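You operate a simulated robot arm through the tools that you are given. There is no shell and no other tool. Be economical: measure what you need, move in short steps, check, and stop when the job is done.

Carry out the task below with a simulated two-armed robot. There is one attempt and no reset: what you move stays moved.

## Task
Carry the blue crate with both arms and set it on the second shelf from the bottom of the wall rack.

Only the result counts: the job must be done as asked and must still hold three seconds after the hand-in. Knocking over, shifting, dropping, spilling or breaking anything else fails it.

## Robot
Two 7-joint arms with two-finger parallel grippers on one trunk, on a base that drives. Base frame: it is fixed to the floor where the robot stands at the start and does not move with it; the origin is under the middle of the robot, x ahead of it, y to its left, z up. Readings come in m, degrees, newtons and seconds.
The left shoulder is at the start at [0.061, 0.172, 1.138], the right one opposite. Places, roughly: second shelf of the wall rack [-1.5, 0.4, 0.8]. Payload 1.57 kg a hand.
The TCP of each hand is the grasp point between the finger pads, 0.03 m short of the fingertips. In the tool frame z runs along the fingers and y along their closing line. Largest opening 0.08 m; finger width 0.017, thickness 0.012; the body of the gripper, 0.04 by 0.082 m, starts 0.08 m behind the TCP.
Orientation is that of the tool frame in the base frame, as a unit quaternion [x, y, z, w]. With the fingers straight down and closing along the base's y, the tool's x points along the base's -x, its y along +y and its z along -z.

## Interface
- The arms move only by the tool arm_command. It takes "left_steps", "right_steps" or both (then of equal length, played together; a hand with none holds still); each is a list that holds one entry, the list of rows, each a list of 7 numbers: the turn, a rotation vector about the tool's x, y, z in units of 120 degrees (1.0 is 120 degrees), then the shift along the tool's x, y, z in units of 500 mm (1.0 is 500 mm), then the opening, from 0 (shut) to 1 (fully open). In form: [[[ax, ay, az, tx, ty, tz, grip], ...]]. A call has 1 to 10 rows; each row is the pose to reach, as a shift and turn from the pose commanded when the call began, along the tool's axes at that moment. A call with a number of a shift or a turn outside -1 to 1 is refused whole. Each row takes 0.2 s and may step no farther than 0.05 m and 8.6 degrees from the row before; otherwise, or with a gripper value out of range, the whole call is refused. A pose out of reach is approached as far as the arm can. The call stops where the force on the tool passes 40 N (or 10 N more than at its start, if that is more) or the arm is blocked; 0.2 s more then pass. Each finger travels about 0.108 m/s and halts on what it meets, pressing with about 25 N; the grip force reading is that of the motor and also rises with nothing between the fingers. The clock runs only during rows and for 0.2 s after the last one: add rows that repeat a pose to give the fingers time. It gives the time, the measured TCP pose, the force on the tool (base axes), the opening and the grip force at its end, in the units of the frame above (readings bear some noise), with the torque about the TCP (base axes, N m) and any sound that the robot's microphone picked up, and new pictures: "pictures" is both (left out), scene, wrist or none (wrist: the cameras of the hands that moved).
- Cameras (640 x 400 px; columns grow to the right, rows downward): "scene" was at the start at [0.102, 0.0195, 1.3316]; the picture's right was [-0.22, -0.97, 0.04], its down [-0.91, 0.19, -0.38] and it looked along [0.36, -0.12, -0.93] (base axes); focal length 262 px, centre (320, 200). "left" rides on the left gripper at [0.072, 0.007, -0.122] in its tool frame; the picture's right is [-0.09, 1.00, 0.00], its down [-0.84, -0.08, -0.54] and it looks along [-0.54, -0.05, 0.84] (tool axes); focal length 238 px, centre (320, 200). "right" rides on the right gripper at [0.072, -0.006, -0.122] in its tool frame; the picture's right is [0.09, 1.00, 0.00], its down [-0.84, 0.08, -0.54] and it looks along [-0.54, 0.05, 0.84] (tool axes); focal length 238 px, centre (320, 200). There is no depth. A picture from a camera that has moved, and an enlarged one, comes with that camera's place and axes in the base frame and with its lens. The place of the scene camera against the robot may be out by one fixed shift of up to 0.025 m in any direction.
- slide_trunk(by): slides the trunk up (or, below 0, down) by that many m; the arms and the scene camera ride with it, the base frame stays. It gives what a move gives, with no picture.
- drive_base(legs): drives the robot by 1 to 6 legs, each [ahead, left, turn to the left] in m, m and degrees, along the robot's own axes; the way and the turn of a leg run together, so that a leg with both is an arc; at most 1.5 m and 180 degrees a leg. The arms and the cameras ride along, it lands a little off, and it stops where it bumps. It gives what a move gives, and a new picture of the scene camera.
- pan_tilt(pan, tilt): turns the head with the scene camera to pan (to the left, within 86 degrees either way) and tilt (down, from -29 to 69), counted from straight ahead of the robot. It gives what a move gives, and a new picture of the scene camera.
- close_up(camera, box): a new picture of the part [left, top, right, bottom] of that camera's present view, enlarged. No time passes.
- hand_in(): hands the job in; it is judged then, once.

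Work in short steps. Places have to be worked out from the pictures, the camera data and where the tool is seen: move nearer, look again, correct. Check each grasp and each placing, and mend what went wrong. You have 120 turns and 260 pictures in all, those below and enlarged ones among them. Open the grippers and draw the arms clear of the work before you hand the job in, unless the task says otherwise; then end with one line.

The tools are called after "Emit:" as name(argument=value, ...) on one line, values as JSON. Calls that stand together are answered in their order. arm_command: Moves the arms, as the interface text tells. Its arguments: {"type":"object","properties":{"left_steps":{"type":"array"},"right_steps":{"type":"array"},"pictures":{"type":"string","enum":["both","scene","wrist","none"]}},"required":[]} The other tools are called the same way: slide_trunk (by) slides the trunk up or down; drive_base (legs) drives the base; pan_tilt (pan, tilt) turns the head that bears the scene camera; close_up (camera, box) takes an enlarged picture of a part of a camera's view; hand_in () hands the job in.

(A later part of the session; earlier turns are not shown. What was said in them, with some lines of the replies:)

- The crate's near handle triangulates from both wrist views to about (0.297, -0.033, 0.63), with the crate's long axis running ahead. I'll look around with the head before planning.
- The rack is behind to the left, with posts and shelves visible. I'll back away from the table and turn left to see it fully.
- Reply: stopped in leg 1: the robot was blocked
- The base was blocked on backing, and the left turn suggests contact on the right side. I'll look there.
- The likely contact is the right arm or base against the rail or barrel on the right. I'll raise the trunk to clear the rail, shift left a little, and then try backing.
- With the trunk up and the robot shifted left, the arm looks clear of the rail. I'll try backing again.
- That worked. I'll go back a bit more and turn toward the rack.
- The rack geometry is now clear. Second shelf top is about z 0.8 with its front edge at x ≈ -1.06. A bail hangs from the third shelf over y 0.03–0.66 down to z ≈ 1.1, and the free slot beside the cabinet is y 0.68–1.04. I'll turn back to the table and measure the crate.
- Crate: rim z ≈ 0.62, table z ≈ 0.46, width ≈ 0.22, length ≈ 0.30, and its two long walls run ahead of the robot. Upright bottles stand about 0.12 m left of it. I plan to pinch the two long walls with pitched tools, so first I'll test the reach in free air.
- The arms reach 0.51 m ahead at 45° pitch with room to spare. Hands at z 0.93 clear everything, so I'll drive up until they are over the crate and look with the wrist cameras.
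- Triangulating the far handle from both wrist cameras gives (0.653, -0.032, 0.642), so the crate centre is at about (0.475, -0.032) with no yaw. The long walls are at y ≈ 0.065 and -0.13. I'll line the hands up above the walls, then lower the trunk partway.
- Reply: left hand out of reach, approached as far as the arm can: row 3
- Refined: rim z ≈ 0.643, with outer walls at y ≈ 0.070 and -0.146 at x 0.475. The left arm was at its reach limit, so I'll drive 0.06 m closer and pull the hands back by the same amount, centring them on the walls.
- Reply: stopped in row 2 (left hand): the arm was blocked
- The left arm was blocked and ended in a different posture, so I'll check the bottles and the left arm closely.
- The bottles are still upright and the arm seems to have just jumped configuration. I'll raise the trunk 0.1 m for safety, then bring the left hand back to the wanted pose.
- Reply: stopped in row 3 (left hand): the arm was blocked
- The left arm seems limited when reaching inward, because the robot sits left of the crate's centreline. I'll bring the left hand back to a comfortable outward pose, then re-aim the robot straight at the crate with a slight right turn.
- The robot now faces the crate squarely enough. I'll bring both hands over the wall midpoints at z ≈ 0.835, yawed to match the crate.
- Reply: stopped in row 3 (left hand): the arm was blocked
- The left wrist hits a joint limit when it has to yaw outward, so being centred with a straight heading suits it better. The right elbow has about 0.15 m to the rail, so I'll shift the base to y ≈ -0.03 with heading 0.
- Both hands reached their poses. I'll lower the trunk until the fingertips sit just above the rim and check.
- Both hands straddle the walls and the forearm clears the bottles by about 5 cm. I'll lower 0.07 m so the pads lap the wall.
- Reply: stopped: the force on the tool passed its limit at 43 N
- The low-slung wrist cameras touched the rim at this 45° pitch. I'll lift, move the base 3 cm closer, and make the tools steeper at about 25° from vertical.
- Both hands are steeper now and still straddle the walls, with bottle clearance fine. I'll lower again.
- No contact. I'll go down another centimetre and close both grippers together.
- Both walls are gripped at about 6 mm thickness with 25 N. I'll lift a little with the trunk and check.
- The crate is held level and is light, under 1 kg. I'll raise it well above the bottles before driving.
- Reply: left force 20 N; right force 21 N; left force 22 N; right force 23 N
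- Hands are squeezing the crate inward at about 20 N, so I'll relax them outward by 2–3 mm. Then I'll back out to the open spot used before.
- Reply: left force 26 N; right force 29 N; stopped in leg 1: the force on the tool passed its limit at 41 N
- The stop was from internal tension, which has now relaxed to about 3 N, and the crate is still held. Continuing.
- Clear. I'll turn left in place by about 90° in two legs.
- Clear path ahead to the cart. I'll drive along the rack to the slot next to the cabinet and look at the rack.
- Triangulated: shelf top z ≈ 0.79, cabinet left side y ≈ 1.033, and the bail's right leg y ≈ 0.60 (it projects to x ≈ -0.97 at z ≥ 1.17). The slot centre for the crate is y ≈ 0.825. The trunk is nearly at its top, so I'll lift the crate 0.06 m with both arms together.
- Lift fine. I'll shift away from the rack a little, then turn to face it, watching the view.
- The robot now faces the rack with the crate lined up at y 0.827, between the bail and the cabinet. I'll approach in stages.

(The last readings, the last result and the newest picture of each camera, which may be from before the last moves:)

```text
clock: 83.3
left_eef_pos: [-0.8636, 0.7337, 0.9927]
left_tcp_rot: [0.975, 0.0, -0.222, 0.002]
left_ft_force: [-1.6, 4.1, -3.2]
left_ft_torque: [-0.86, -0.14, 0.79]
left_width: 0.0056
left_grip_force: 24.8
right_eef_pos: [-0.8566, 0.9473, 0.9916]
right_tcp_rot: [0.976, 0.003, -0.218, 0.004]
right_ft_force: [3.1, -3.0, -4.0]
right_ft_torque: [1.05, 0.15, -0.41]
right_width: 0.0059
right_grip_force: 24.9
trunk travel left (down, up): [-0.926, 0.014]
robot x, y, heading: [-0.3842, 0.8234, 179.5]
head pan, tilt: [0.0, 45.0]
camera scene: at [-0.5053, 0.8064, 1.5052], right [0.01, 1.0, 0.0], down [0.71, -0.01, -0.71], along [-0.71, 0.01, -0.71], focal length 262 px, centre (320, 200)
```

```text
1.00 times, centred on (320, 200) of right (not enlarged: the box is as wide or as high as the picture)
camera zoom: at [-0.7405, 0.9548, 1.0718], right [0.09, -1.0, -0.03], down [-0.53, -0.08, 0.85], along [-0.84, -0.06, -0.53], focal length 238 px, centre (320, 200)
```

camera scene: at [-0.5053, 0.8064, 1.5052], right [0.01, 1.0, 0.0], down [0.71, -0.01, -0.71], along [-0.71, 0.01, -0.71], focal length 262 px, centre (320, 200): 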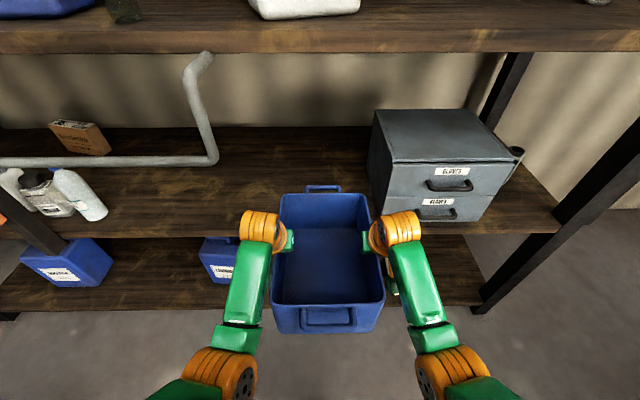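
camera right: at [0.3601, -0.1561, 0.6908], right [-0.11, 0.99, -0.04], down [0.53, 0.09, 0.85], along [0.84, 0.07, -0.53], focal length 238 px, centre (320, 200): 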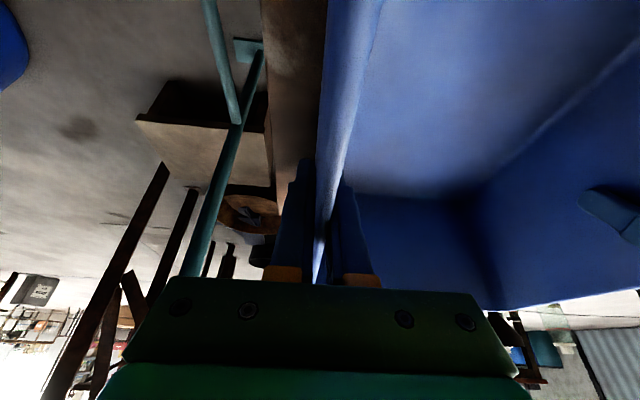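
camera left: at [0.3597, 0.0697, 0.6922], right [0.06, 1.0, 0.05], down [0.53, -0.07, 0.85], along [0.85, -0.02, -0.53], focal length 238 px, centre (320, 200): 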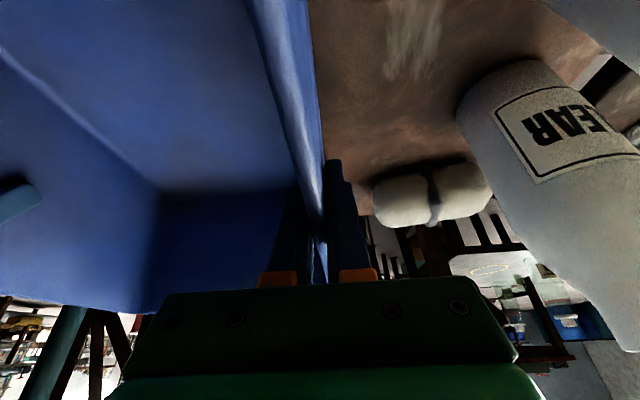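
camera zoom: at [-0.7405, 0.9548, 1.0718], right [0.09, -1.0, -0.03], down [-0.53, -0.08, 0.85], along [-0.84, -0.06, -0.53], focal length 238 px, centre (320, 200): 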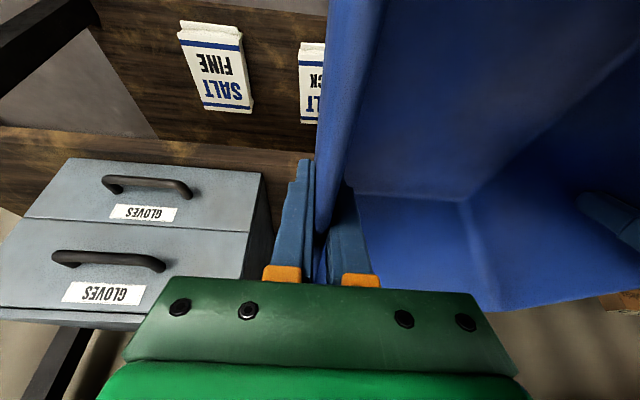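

Margins are about 5 cm to the cabinet and about 5 cm of height above the shelf. I'll go on in steps.

Emit:
drive_base(legs=[[0.2, 0, 0.3]])

Emit:
close_up(camera="left", box=[0, 0, 640, 400])

Emit:
close_up(camera="right", box=[0, 0, 640, 400])

```text
clock: 84.9
left_eef_pos: [-1.0602, 0.7317, 0.9926]
left_tcp_rot: [0.975, 0.004, -0.221, 0.003]
left_ft_force: [-1.3, 3.8, -2.4]
left_ft_torque: [-0.96, -0.14, 0.81]
left_width: 0.0059
left_grip_force: 24.6
right_eef_pos: [-1.0562, 0.9453, 0.9925]
right_tcp_rot: [0.976, 0.007, -0.216, 0.004]
right_ft_force: [1.5, -4.4, -4.5]
right_ft_torque: [0.95, 0.14, -0.36]
right_width: 0.0059
right_grip_force: 25.1
trunk travel left (down, up): [-0.926, 0.014]
robot x, y, heading: [-0.581, 0.8236, 180.0]
head pan, tilt: [0.0, 45.0]
camera scene: at [-0.7026, 0.8075, 1.5052], right [0.01, 1.0, 0.0], down [0.71, 0.0, -0.71], along [-0.71, 0.0, -0.71], focal length 262 px, centre (320, 200)
```

scene: 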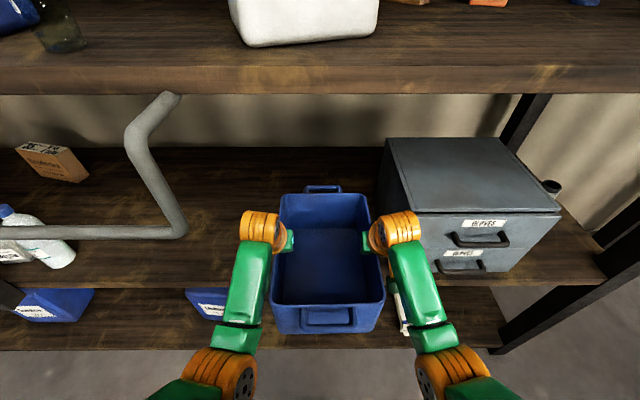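

```text
1.00 times, centred on (320, 200) of left (not enlarged: the box is as wide or as high as the picture)
camera zoom: at [-0.9436, 0.7254, 1.0734], right [-0.07, -1.0, 0.04], down [-0.52, 0.08, 0.85], along [-0.85, 0.04, -0.53], focal length 238 px, centre (320, 200)
```

zoom: 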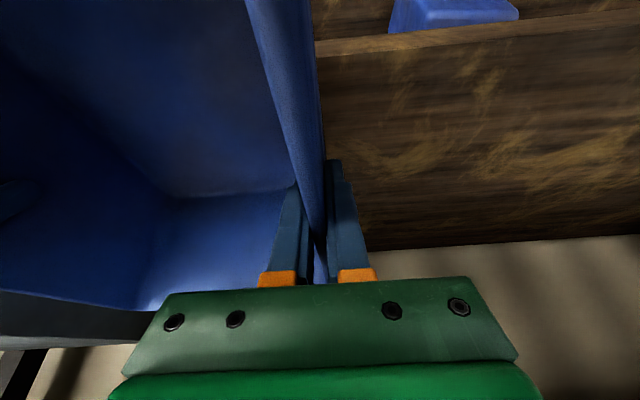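

```text
1.00 times, centred on (320, 200) of right (not enlarged: the box is as wide or as high as the picture)
camera zoom: at [-0.9386, 0.954, 1.0716], right [0.1, -0.99, -0.03], down [-0.53, -0.08, 0.85], along [-0.84, -0.07, -0.53], focal length 238 px, centre (320, 200)
```

zoom: 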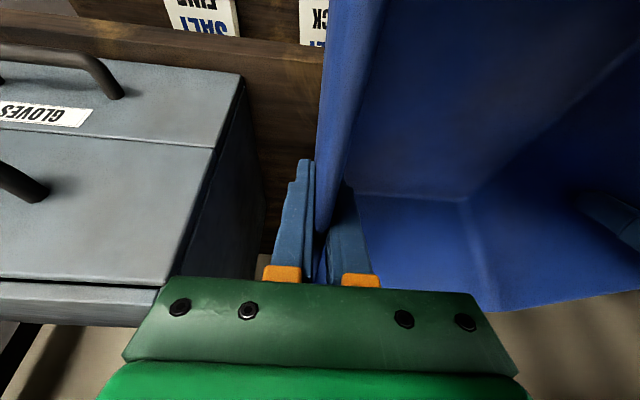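

Everything is clear. I'll shift 1 cm right, away from the bail, and continue in.

Emit:
drive_base(legs=[[0.11, -0.012, 0]])

Emit:
pan_tilt(pan=35, tilt=45)

Emit:
pan_tilt(pan=-20, tilt=50)

```text
clock: 86.1
left_eef_pos: [-1.1689, 0.744, 0.9942]
left_tcp_rot: [0.975, 0.004, -0.222, 0.003]
left_ft_force: [-2.2, 3.5, -3.2]
left_ft_torque: [-0.93, -0.15, 0.81]
left_width: 0.0061
left_grip_force: 25.3
right_eef_pos: [-1.1637, 0.958, 0.9927]
right_tcp_rot: [0.976, 0.006, -0.218, 0.004]
right_ft_force: [2.4, -3.2, -2.5]
right_ft_torque: [0.89, 0.19, -0.38]
right_width: 0.0058
right_grip_force: 24.9
trunk travel left (down, up): [-0.926, 0.014]
robot x, y, heading: [-0.694, 0.8338, 179.6]
head pan, tilt: [0.0, 45.0]
camera scene: at [-0.8102, 0.8199, 1.5054], right [0.01, 1.0, 0.0], down [0.71, 0.0, -0.71], along [-0.71, 0.01, -0.71], focal length 262 px, centre (320, 200)
```

scene: 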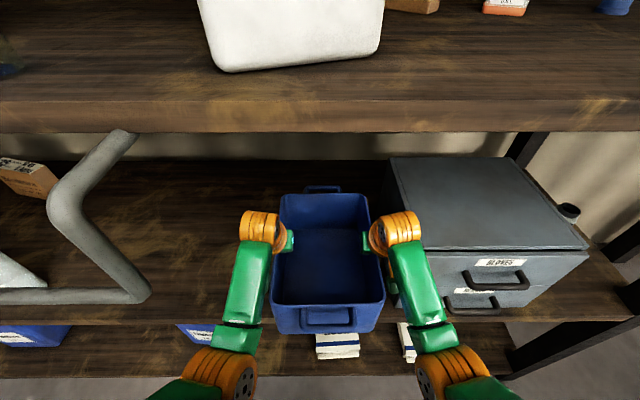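

```text
clock: 87.1
left_eef_pos: [-1.1736, 0.7445, 0.9907]
left_tcp_rot: [0.976, 0.003, -0.219, 0.004]
left_ft_force: [-1.7, 3.7, -4.0]
left_ft_torque: [-0.94, -0.19, 0.8]
left_width: 0.006
left_grip_force: 24.8
right_eef_pos: [-1.1684, 0.9587, 0.9908]
right_tcp_rot: [0.977, 0.006, -0.215, 0.005]
right_ft_force: [1.7, -3.0, -2.6]
right_ft_torque: [0.81, 0.19, -0.37]
right_width: 0.0059
right_grip_force: 24.9
trunk travel left (down, up): [-0.926, 0.014]
robot x, y, heading: [-0.6891, 0.8378, 179.7]
head pan, tilt: [35.0, 45.0]
camera scene: at [-0.8028, 0.774, 1.5047], right [-0.57, 0.82, 0.0], down [0.58, 0.4, -0.71], along [-0.58, -0.4, -0.71], focal length 262 px, centre (320, 200)
```

scene: 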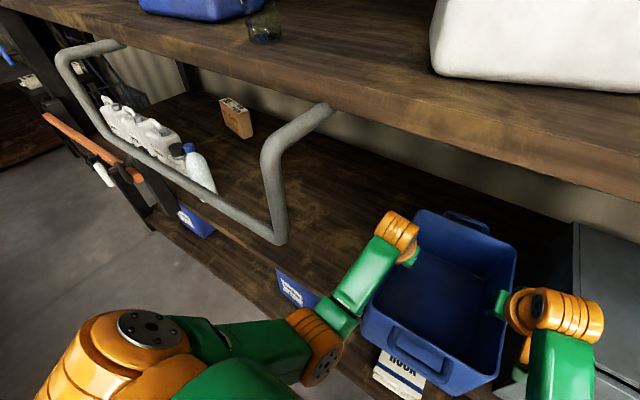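

```text
clock: 88.3
left_eef_pos: [-1.1722, 0.7448, 0.9914]
left_tcp_rot: [0.976, 0.003, -0.218, 0.004]
left_ft_force: [-1.3, 3.4, -4.0]
left_ft_torque: [-0.98, -0.04, 0.78]
left_width: 0.0059
left_grip_force: 25.3
right_eef_pos: [-1.1675, 0.9586, 0.9899]
right_tcp_rot: [0.977, 0.006, -0.215, 0.005]
right_ft_force: [2.2, -3.4, -2.7]
right_ft_torque: [0.82, 0.03, -0.4]
right_width: 0.0057
right_grip_force: 25.0
trunk travel left (down, up): [-0.926, 0.014]
robot x, y, heading: [-0.6912, 0.8384, 179.5]
head pan, tilt: [-20.0, 50.0]
camera scene: at [-0.8076, 0.8467, 1.4978], right [0.35, 0.94, 0.0], down [0.72, -0.27, -0.64], along [-0.6, 0.22, -0.77], focal length 262 px, centre (320, 200)
```

scene: 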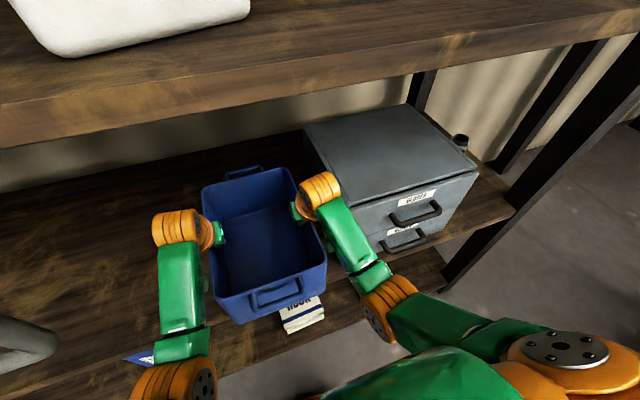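

Both arms have room. I'll drive the last 0.12 m.

Emit:
drive_base(legs=[[0.06, 0, 0], [0.06, 0, 0.3]])

Emit:
pan_tilt(pan=30, tilt=60)

Emit:
close_up(camera="left", box=[0, 0, 640, 400])

```text
clock: 89.9
left_eef_pos: [-1.2821, 0.7431, 0.9962]
left_tcp_rot: [0.974, 0.004, -0.224, 0.004]
left_ft_force: [-0.2, 3.4, -2.6]
left_ft_torque: [-0.91, 0.04, 0.8]
left_width: 0.0059
left_grip_force: 25.4
right_eef_pos: [-1.2783, 0.9575, 0.9959]
right_tcp_rot: [0.976, 0.007, -0.22, 0.005]
right_ft_force: [2.4, -3.0, -2.7]
right_ft_torque: [0.81, -0.03, -0.42]
right_width: 0.0059
right_grip_force: 24.6
trunk travel left (down, up): [-0.926, 0.014]
robot x, y, heading: [-0.8095, 0.8349, 179.9]
head pan, tilt: [-20.0, 50.0]
camera scene: at [-0.9124, 0.8471, 1.4991], right [0.35, 0.94, 0.0], down [0.71, -0.27, -0.65], along [-0.61, 0.22, -0.76], focal length 262 px, centre (320, 200)
```

scene: 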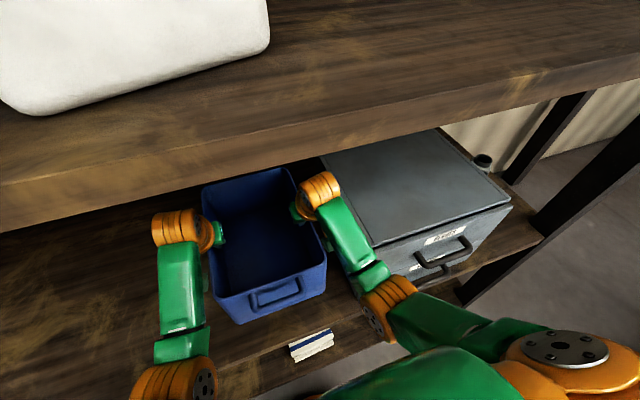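

```text
clock: 91.0
left_eef_pos: [-1.2901, 0.7422, 0.9918]
left_tcp_rot: [0.976, 0.005, -0.219, 0.005]
left_ft_force: [-1.7, 3.7, -4.3]
left_ft_torque: [-0.91, -0.11, 0.73]
left_width: 0.006
left_grip_force: 24.9
right_eef_pos: [-1.286, 0.9583, 0.9905]
right_tcp_rot: [0.977, 0.008, -0.215, 0.005]
right_ft_force: [1.4, -4.3, -3.5]
right_ft_torque: [0.82, 0.14, -0.4]
right_width: 0.006
right_grip_force: 24.9
trunk travel left (down, up): [-0.926, 0.014]
robot x, y, heading: [-0.8077, 0.8406, 180.0]
head pan, tilt: [30.0, 60.0]
camera scene: at [-0.9113, 0.7875, 1.4854], right [-0.5, 0.87, 0.0], down [0.75, 0.43, -0.5], along [-0.43, -0.25, -0.87], focal length 262 px, centre (320, 200)
```

scene: 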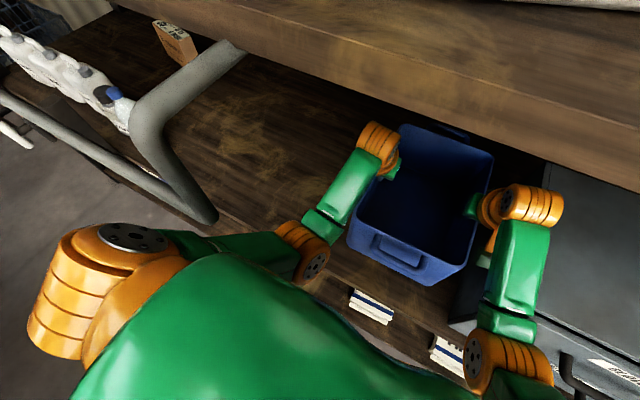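

```text
1.00 times, centred on (320, 200) of left (not enlarged: the box is as wide or as high as the picture)
camera zoom: at [-1.1741, 0.7383, 1.0722], right [-0.07, -1.0, 0.04], down [-0.53, 0.08, 0.85], along [-0.85, 0.04, -0.53], focal length 238 px, centre (320, 200)
```

zoom: 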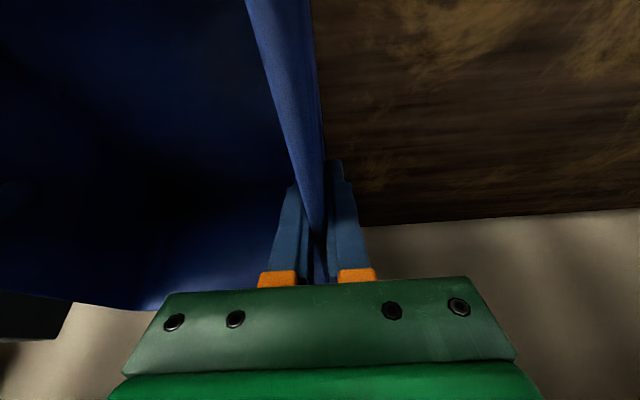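

The near crate wall is about 5 cm inside the shelf edge, so I'll go 3 cm deeper for margin. Then I'll lower slowly with the trunk.

Emit:
drive_base(legs=[[0.03, 0, 0]])

Emit:
slide_trunk(by=-0.035)

```text
clock: 91.9
left_eef_pos: [-1.3148, 0.7444, 0.9937]
left_tcp_rot: [0.975, 0.005, -0.221, 0.004]
left_ft_force: [0.2, 4.5, -3.4]
left_ft_torque: [-0.93, -0.03, 0.74]
left_width: 0.0061
left_grip_force: 25.1
right_eef_pos: [-1.3114, 0.9585, 0.9934]
right_tcp_rot: [0.976, 0.007, -0.218, 0.005]
right_ft_force: [1.8, -3.3, -2.4]
right_ft_torque: [0.78, 0.08, -0.39]
right_width: 0.006
right_grip_force: 24.8
trunk travel left (down, up): [-0.926, 0.014]
robot x, y, heading: [-0.8399, 0.8355, 179.9]
head pan, tilt: [30.0, 60.0]
camera scene: at [-0.9334, 0.7873, 1.486], right [-0.5, 0.87, 0.0], down [0.75, 0.43, -0.5], along [-0.44, -0.25, -0.86], focal length 262 px, centre (320, 200)
```

scene: 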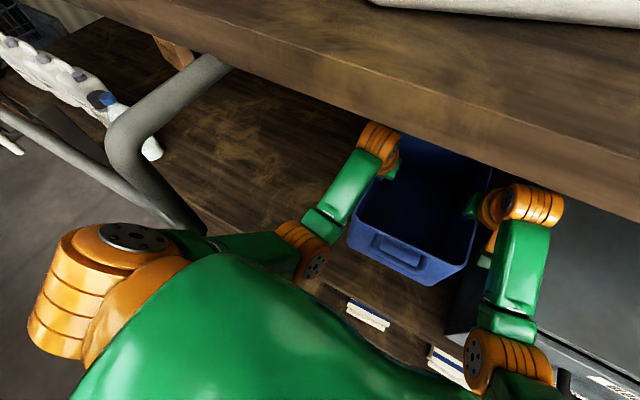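

```text
clock: 92.7
left_eef_pos: [-1.3204, 0.7431, 0.9553]
left_tcp_rot: [0.976, 0.005, -0.219, 0.005]
left_ft_force: [-1.4, 3.6, -3.1]
left_ft_torque: [-0.91, -0.11, 0.77]
left_width: 0.0061
left_grip_force: 24.9
right_eef_pos: [-1.3158, 0.957, 0.9559]
right_tcp_rot: [0.977, 0.008, -0.214, 0.006]
right_ft_force: [1.6, -2.8, -1.9]
right_ft_torque: [0.76, 0.15, -0.37]
right_width: 0.0058
right_grip_force: 25.2
trunk travel left (down, up): [-0.891, 0.049]
robot x, y, heading: [-0.8412, 0.8364, 179.8]
head pan, tilt: [30.0, 60.0]
```

No shelf contact yet. The left upper arm is close to the bail's corner, so I'll inspect it before lowering further.

Emit:
pan_tilt(pan=60, tilt=50)

Emit:
close_up(camera="scene", box=[160, 100, 560, 350])

```text
clock: 93.6
left_eef_pos: [-1.3215, 0.744, 0.9566]
left_tcp_rot: [0.976, 0.004, -0.218, 0.005]
left_ft_force: [-1.4, 3.2, -4.8]
left_ft_torque: [-0.96, -0.06, 0.74]
left_width: 0.0058
left_grip_force: 25.1
right_eef_pos: [-1.3165, 0.9573, 0.9564]
right_tcp_rot: [0.977, 0.007, -0.214, 0.005]
right_ft_force: [2.1, -2.6, -2.3]
right_ft_torque: [0.74, 0.06, -0.4]
right_width: 0.0058
right_grip_force: 25.0
trunk travel left (down, up): [-0.891, 0.049]
robot x, y, heading: [-0.8398, 0.837, 179.9]
head pan, tilt: [60.0, 50.0]
camera scene: at [-0.9227, 0.7541, 1.4629], right [-0.86, 0.5, 0.0], down [0.39, 0.66, -0.64], along [-0.32, -0.56, -0.77], focal length 262 px, centre (320, 200)
```

scene: 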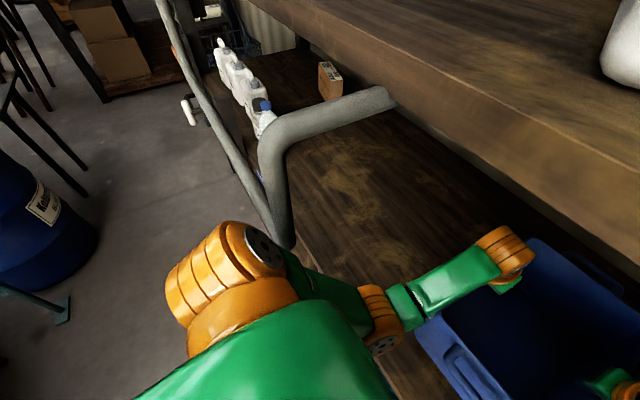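

```text
1.60 times, centred on (360, 225) of scene
camera zoom: at [-0.9227, 0.7541, 1.4629], right [-0.86, 0.5, 0.0], down [0.39, 0.66, -0.64], along [-0.32, -0.56, -0.77], focal length 419 px, centre (256, 160)
```

zoom: 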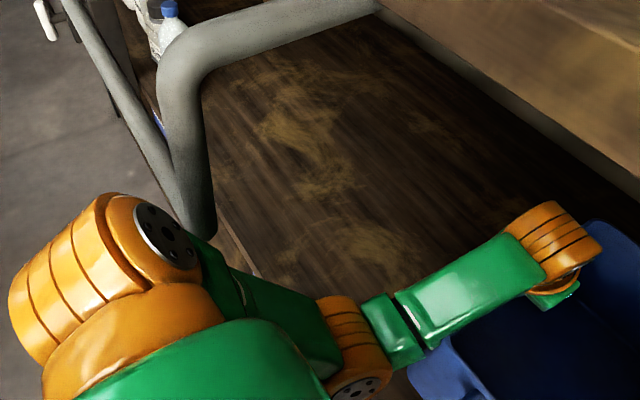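

The shoulder cap is only about 3 cm from the bail corner, so lowering by the trunk could touch it. I'll back off 3 cm and lower the crate with the arms instead.

Emit:
drive_base(legs=[[-0.03, 0, 0]])

Emit:
arm_command(left_steps=[[[0, 0, 0, 0.0085, 0, 0.0181, 0], [0, 0, 0, 0.017, 0, 0.0362, 0], [0, 0, 0, 0.0254, 0, 0.0544, 0]]], right_steps=[[[0, 0, 0, 0.0085, 0, 0.0181, 0], [0, 0, 0, 0.017, 0, 0.0362, 0], [0, 0, 0, 0.0254, 0, 0.0544, 0]]], pictures="scene")

```text
clock: 94.5
left_eef_pos: [-1.2957, 0.7438, 0.9539]
left_tcp_rot: [0.976, 0.005, -0.216, 0.004]
left_ft_force: [-2.5, 3.8, -3.9]
left_ft_torque: [-0.97, -0.05, 0.76]
left_width: 0.0059
left_grip_force: 24.7
right_eef_pos: [-1.2912, 0.9589, 0.9535]
right_tcp_rot: [0.977, 0.008, -0.211, 0.005]
right_ft_force: [1.1, -3.6, -2.8]
right_ft_torque: [0.81, -0.08, -0.39]
right_width: 0.0059
right_grip_force: 24.8
trunk travel left (down, up): [-0.891, 0.049]
robot x, y, heading: [-0.808, 0.8369, 180.1]
head pan, tilt: [60.0, 50.0]
camera scene: at [-0.9002, 0.7541, 1.4623], right [-0.86, 0.5, -0.01], down [0.39, 0.66, -0.64], along [-0.32, -0.56, -0.77], focal length 262 px, centre (320, 200)
```

scene: 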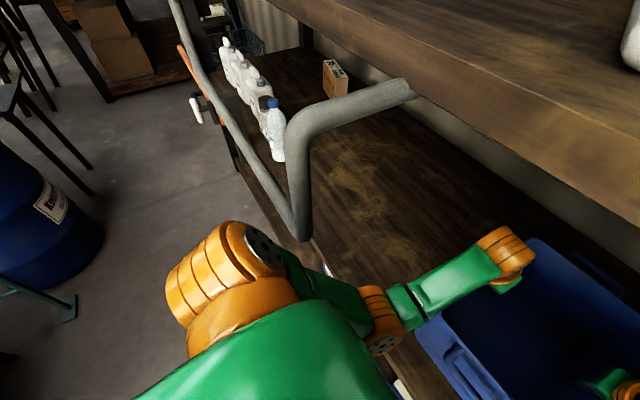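

```text
clock: 95.2
left_eef_pos: [-1.2907, 0.7432, 0.9257]
left_tcp_rot: [0.976, 0.005, -0.219, 0.005]
left_ft_force: [-0.5, -0.2, -0.6]
left_ft_torque: [-0.33, -0.42, 0.56]
left_width: 0.006
left_grip_force: 24.9
right_eef_pos: [-1.2861, 0.9573, 0.9254]
right_tcp_rot: [0.977, 0.008, -0.215, 0.004]
right_ft_force: [0.9, 0.9, -5.8]
right_ft_torque: [0.82, 0.4, -0.4]
right_width: 0.006
right_grip_force: 25.6
trunk travel left (down, up): [-0.891, 0.049]
robot x, y, heading: [-0.8101, 0.8337, 179.9]
head pan, tilt: [60.0, 50.0]
camera scene: at [-0.8926, 0.7539, 1.4629], right [-0.86, 0.5, 0.0], down [0.39, 0.66, -0.64], along [-0.32, -0.56, -0.77], focal length 262 px, centre (320, 200)
```

scene: 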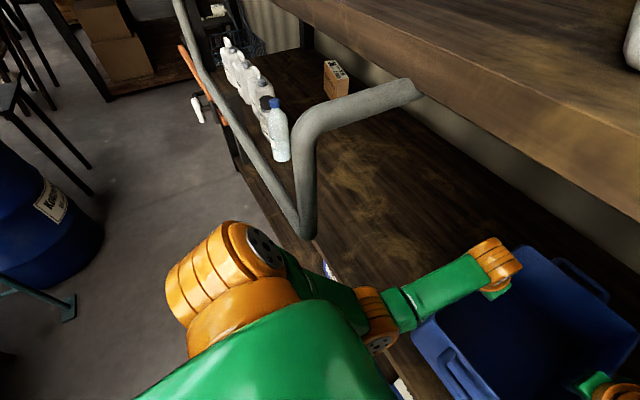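

Still about full weight on the hands. I'll lower slowly in 5 mm rows and watch for contact.

Emit:
arm_command(left_steps=[[[0, 0, 0, 0.0042, 0, 0.0091, 0], [0, 0, 0, 0.0085, 0, 0.0181, 0], [0, 0, 0, 0.0127, 0, 0.0272, 0]]], right_steps=[[[0, 0, 0, 0.0042, 0, 0.0091, 0], [0, 0, 0, 0.0085, 0, 0.0181, 0], [0, 0, 0, 0.0127, 0, 0.0272, 0]]], pictures="none")

Emit:
pan_tilt(pan=-10, tilt=60)

```text
clock: 96.0
left_eef_pos: [-1.2915, 0.7433, 0.9118]
left_tcp_rot: [0.976, 0.005, -0.219, 0.004]
left_ft_force: [2.8, 0.0, -1.8]
left_ft_torque: [-0.37, 0.69, 0.03]
left_width: 0.006
left_grip_force: 24.7
right_eef_pos: [-1.2856, 0.957, 0.912]
right_tcp_rot: [0.977, 0.007, -0.214, 0.005]
right_ft_force: [-3.3, -0.7, -5.1]
right_ft_torque: [0.83, -0.73, -0.79]
right_width: 0.0058
right_grip_force: 24.9
trunk travel left (down, up): [-0.891, 0.049]
robot x, y, heading: [-0.8098, 0.8364, 179.8]
head pan, tilt: [60.0, 50.0]
```

```text
clock: 97.5
left_eef_pos: [-1.2914, 0.7438, 0.9112]
left_tcp_rot: [0.976, 0.005, -0.219, 0.004]
left_ft_force: [2.9, -0.8, -1.4]
left_ft_torque: [-0.27, 0.22, 0.18]
left_width: 0.0059
left_grip_force: 25.3
right_eef_pos: [-1.285, 0.956, 0.9107]
right_tcp_rot: [0.977, 0.008, -0.214, 0.005]
right_ft_force: [-2.6, 1.3, -6.1]
right_ft_torque: [0.83, -0.3, -0.73]
right_width: 0.006
right_grip_force: 25.0
trunk travel left (down, up): [-0.891, 0.049]
robot x, y, heading: [-0.808, 0.8372, 180.0]
head pan, tilt: [-10.0, 60.0]
camera scene: at [-0.9193, 0.8322, 1.4503], right [0.18, 0.98, 0.0], down [0.85, -0.15, -0.5], along [-0.49, 0.09, -0.87], focal length 262 px, centre (320, 200)
```

scene: 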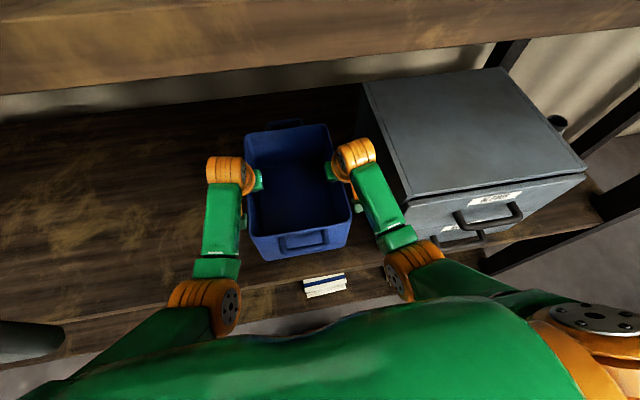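

The crate bottom is inside the shelf edge by about 4 cm. Continuing to lower.

Emit:
arm_command(left_steps=[[[0, 0, 0, 0.0042, 0, 0.0091, 0], [0, 0, 0, 0.0085, 0, 0.0181, 0], [0, 0, 0, 0.0127, 0, 0.0272, 0]]], right_steps=[[[0, 0, 0, 0.0042, 0, 0.0091, 0], [0, 0, 0, 0.0085, 0, 0.0181, 0], [0, 0, 0, 0.0127, 0, 0.0272, 0]]], pictures="none")

```text
clock: 98.3
left_eef_pos: [-1.291, 0.744, 0.8962]
left_tcp_rot: [0.976, 0.004, -0.219, 0.003]
left_ft_force: [6.4, -2.2, 7.3]
left_ft_torque: [1.01, -0.09, -0.51]
left_width: 0.0059
left_grip_force: 25.4
right_eef_pos: [-1.2859, 0.9574, 0.8955]
right_tcp_rot: [0.977, 0.008, -0.214, 0.005]
right_ft_force: [-6.5, 1.4, -13.3]
right_ft_torque: [1.36, 0.04, -0.84]
right_width: 0.0062
right_grip_force: 24.8
trunk travel left (down, up): [-0.891, 0.049]
robot x, y, heading: [-0.8093, 0.8359, 179.6]
head pan, tilt: [-10.0, 60.0]
```

Emit:
arm_command(left_steps=[[[0, 0, 0, 0.0021, 0, 0.0045, 0], [0, 0, 0, 0.0042, 0, 0.0091, 0], [0, 0, 0, 0.0064, 0, 0.0136, 0]]], right_steps=[[[0, 0, 0, 0.0021, 0, 0.0045, 0], [0, 0, 0, 0.0042, 0, 0.0091, 0], [0, 0, 0, 0.0064, 0, 0.0136, 0]]], pictures="scene")

Emit:
close_up(camera="scene", box=[180, 100, 420, 310])

Emit:
close_up(camera="left", box=[0, 0, 640, 400])

```text
clock: 99.1
left_eef_pos: [-1.2881, 0.7423, 0.8918]
left_tcp_rot: [0.975, 0.006, -0.222, 0.003]
left_ft_force: [-3.0, -1.1, 8.2]
left_ft_torque: [0.62, -0.36, 0.19]
left_width: 0.0061
left_grip_force: 24.7
right_eef_pos: [-1.2849, 0.9565, 0.8924]
right_tcp_rot: [0.976, 0.008, -0.218, 0.005]
right_ft_force: [-5.6, 1.6, 14.0]
right_ft_torque: [1.48, -0.77, -0.65]
right_width: 0.0061
right_grip_force: 24.9
trunk travel left (down, up): [-0.891, 0.049]
robot x, y, heading: [-0.8082, 0.8404, 179.9]
head pan, tilt: [-10.0, 60.0]
camera scene: at [-0.9151, 0.8307, 1.4512], right [0.18, 0.98, 0.0], down [0.85, -0.15, -0.5], along [-0.49, 0.09, -0.87], focal length 262 px, centre (320, 200)
```

scene: 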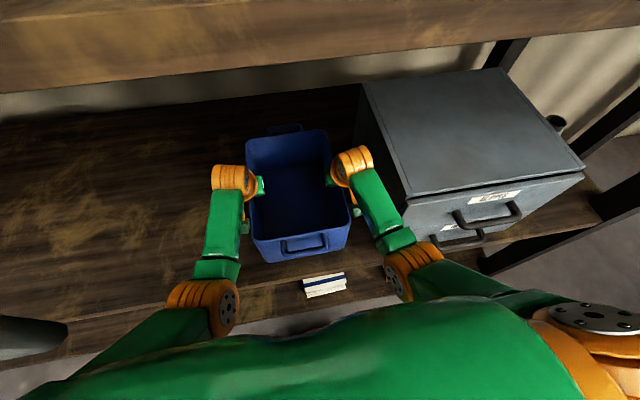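

```text
1.90 times, centred on (300, 205) of scene
camera zoom: at [-0.9151, 0.8307, 1.4512], right [0.18, 0.98, 0.0], down [0.85, -0.15, -0.5], along [-0.49, 0.09, -0.87], focal length 498 px, centre (358, 190)
```

zoom: 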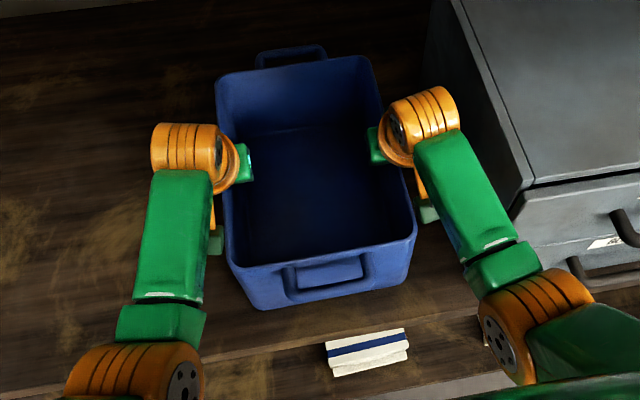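

```text
1.00 times, centred on (320, 200) of left (not enlarged: the box is as wide or as high as the picture)
camera zoom: at [-1.1725, 0.7366, 0.9717], right [-0.07, -1.0, 0.04], down [-0.52, 0.07, 0.85], along [-0.85, 0.04, -0.53], focal length 238 px, centre (320, 200)
```

zoom: 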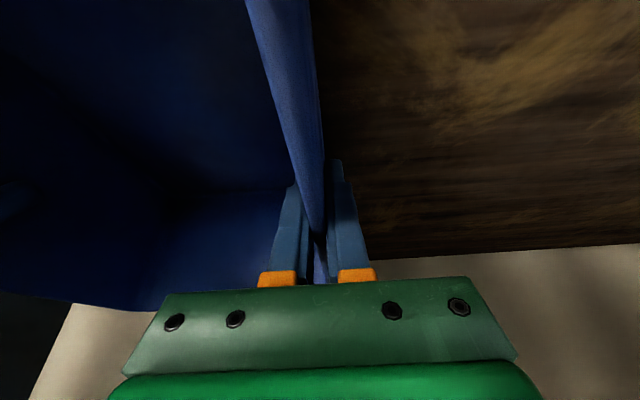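

The hands now feel a net upward push of about 22 N, so the crate rests on the shelf about 5 cm inside its edge. I'll open both grippers.

Emit:
arm_command(left_steps=[[[0, 0, 0, 0, 0, 0, 0.3], [0, 0, 0, 0, 0, 0, 0.8], [0, 0, 0, 0, 0, 0, 0.8], [0, 0, 0, 0, 0, 0, 0.8]]], right_steps=[[[0, 0, 0, 0, 0, 0, 0.3], [0, 0, 0, 0, 0, 0, 0.8], [0, 0, 0, 0, 0, 0, 0.8], [0, 0, 0, 0, 0, 0, 0.8]]], pictures="both")

```text
clock: 100.1
left_eef_pos: [-1.2908, 0.7437, 0.8891]
left_tcp_rot: [0.975, 0.005, -0.22, 0.004]
left_ft_force: [-1.0, 0.0, -0.4]
left_ft_torque: [-0.01, -0.01, 0.02]
left_width: 0.0641
left_grip_force: 0.1
right_eef_pos: [-1.2856, 0.9578, 0.8892]
right_tcp_rot: [0.976, 0.007, -0.216, 0.005]
right_ft_force: [-0.8, 0.3, 0.0]
right_ft_torque: [-0.03, 0.01, 0.0]
right_width: 0.0638
right_grip_force: 0.0
trunk travel left (down, up): [-0.891, 0.049]
robot x, y, heading: [-0.8053, 0.8382, 179.9]
head pan, tilt: [-10.0, 60.0]
camera scene: at [-0.9173, 0.8324, 1.4505], right [0.18, 0.98, 0.0], down [0.85, -0.15, -0.5], along [-0.49, 0.09, -0.87], focal length 262 px, centre (320, 200)
camera right: at [-1.1682, 0.9666, 0.9684], right [0.1, -0.99, -0.03], down [-0.53, -0.08, 0.84], along [-0.84, -0.07, -0.54], focal length 238 px, centre (320, 200)
camera left: at [-1.1735, 0.7375, 0.9704], right [-0.07, -1.0, 0.05], down [-0.52, 0.08, 0.85], along [-0.85, 0.04, -0.53], focal length 238 px, centre (320, 200)
```

scene: 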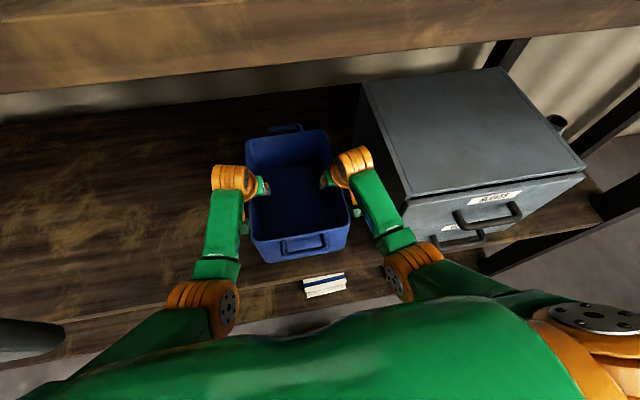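
right: 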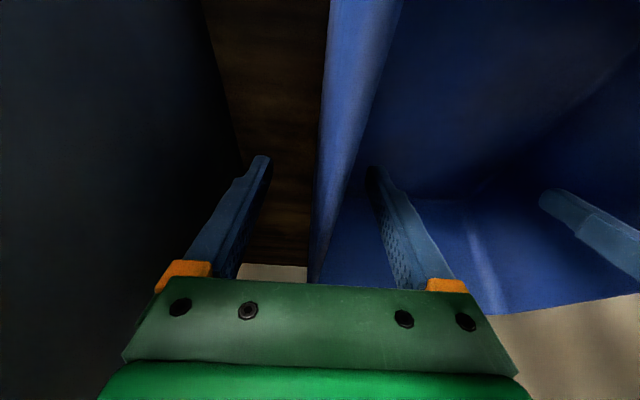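
left: 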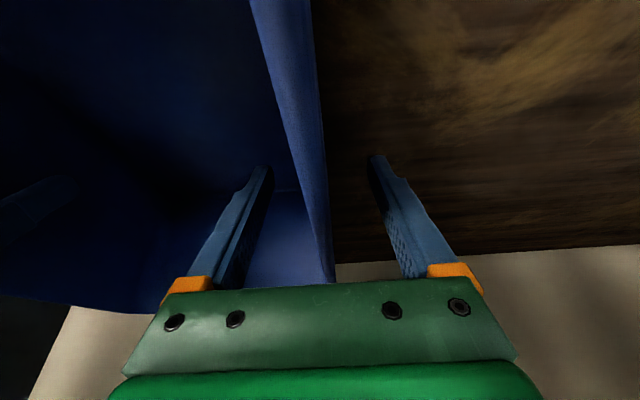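

Both hands are free and the crate stayed put. I'll lift the hands straight up 0.1 m.

Emit:
arm_command(left_steps=[[[0, 0, 0, -0.017, 0, -0.0362, 0.8], [0, 0, 0, -0.034, 0, -0.0725, 0.8], [0, 0, 0, -0.051, 0, -0.1088, 0.8], [0, 0, 0, -0.068, 0, -0.145, 0.8], [0, 0, 0, -0.0845, 0, -0.181, 0.8]]], right_steps=[[[0, 0, 0, -0.017, 0, -0.0362, 0.8], [0, 0, 0, -0.034, 0, -0.0725, 0.8], [0, 0, 0, -0.051, 0, -0.1088, 0.8], [0, 0, 0, -0.068, 0, -0.145, 0.8], [0, 0, 0, -0.0845, 0, -0.181, 0.8]]], pictures="scene")

```text
clock: 101.3
left_eef_pos: [-1.2889, 0.7433, 0.9887]
left_tcp_rot: [0.975, 0.004, -0.221, 0.004]
left_ft_force: [0.2, -0.4, -0.1]
left_ft_torque: [0.01, 0.02, -0.04]
left_width: 0.0643
left_grip_force: 0.1
right_eef_pos: [-1.2866, 0.9588, 0.9906]
right_tcp_rot: [0.977, 0.007, -0.215, 0.004]
right_ft_force: [0.0, 0.1, -0.4]
right_ft_torque: [-0.01, -0.02, 0.02]
right_width: 0.0639
right_grip_force: 0.0
trunk travel left (down, up): [-0.891, 0.049]
robot x, y, heading: [-0.8107, 0.8401, 179.7]
head pan, tilt: [-10.0, 60.0]
camera scene: at [-0.917, 0.8323, 1.4505], right [0.18, 0.98, 0.0], down [0.85, -0.15, -0.5], along [-0.49, 0.09, -0.87], focal length 262 px, centre (320, 200)
```

scene: 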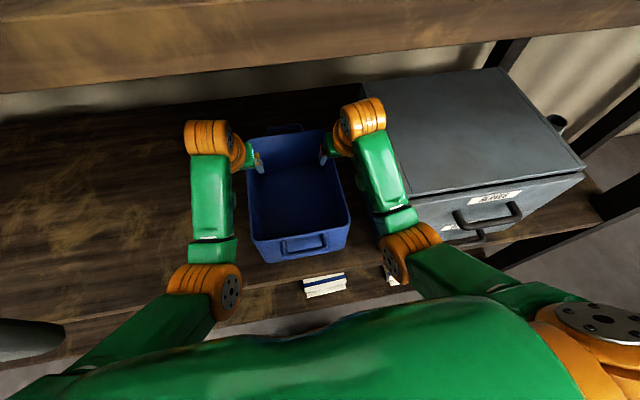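

The fingertips are about 4 cm above the rim. I'll back away from the rack.

Emit:
drive_base(legs=[[-0.2, 0, 0], [-0.25, 0, 0]])

Emit:
pan_tilt(pan=0, tilt=35)

Emit:
close_up(camera="scene", box=[160, 80, 480, 280])

```text
clock: 104.3
left_eef_pos: [-0.8438, 0.7428, 0.9883]
left_tcp_rot: [0.976, 0.006, -0.219, 0.004]
left_ft_force: [0.3, 0.0, -0.4]
left_ft_torque: [0.02, 0.02, -0.01]
left_width: 0.0642
left_grip_force: 0.1
right_eef_pos: [-0.8412, 0.9558, 0.9883]
right_tcp_rot: [0.977, 0.009, -0.214, 0.005]
right_ft_force: [-0.5, 0.9, 0.0]
right_ft_torque: [0.03, 0.02, 0.01]
right_width: 0.064
right_grip_force: 0.1
trunk travel left (down, up): [-0.891, 0.049]
robot x, y, heading: [-0.3617, 0.837, 180.0]
head pan, tilt: [-10.0, 60.0]
camera scene: at [-0.4729, 0.8313, 1.4502], right [0.17, 0.98, 0.0], down [0.85, -0.15, -0.5], along [-0.49, 0.09, -0.87], focal length 262 px, centre (320, 200)
```

scene: 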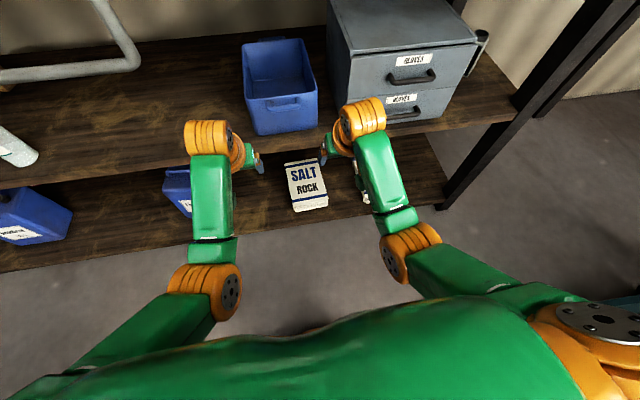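

```text
clock: 105.2
left_eef_pos: [-0.8414, 0.7414, 0.9902]
left_tcp_rot: [0.975, 0.006, -0.22, 0.003]
left_ft_force: [0.0, -0.1, 0.1]
left_ft_torque: [0.0, -0.01, -0.01]
left_width: 0.0639
left_grip_force: 0.1
right_eef_pos: [-0.8382, 0.9567, 0.989]
right_tcp_rot: [0.976, 0.009, -0.216, 0.005]
right_ft_force: [-0.5, -0.6, -0.1]
right_ft_torque: [0.0, -0.01, -0.04]
right_width: 0.0643
right_grip_force: 0.1
trunk travel left (down, up): [-0.891, 0.049]
robot x, y, heading: [-0.3635, 0.8402, 180.0]
head pan, tilt: [0.0, 35.0]
camera scene: at [-0.4917, 0.8198, 1.4848], right [0.0, 1.0, 0.0], down [0.57, 0.0, -0.82], along [-0.82, 0.0, -0.57], focal length 262 px, centre (320, 200)
```

scene: 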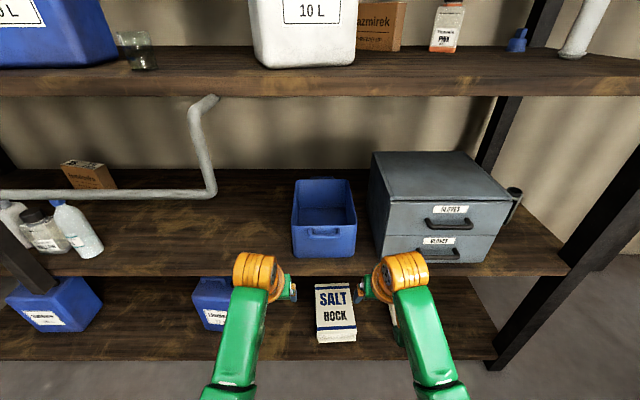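

```text
2.00 times, centred on (320, 180) of scene
camera zoom: at [-0.4917, 0.8198, 1.4848], right [0.0, 1.0, 0.0], down [0.57, 0.0, -0.82], along [-0.82, 0.0, -0.57], focal length 523 px, centre (320, 240)
```

zoom: 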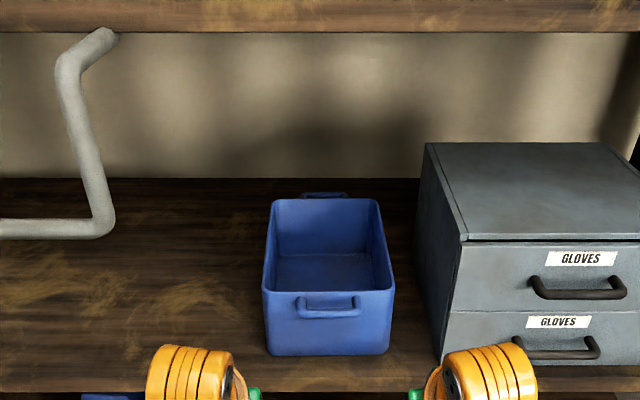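

The crate sits flat on the second shelf, clear of its edge, the bail and the cabinet. Nothing else has been disturbed, and the grippers are open and clear, so I'm handing in.

Emit:
hand_in()

```text
The job is handed in.
```

I carried the blue crate with both arms and set it on the second shelf from the bottom of the wall rack; the last pictures show it flat and clear of the edge, and nothing else disturbed.
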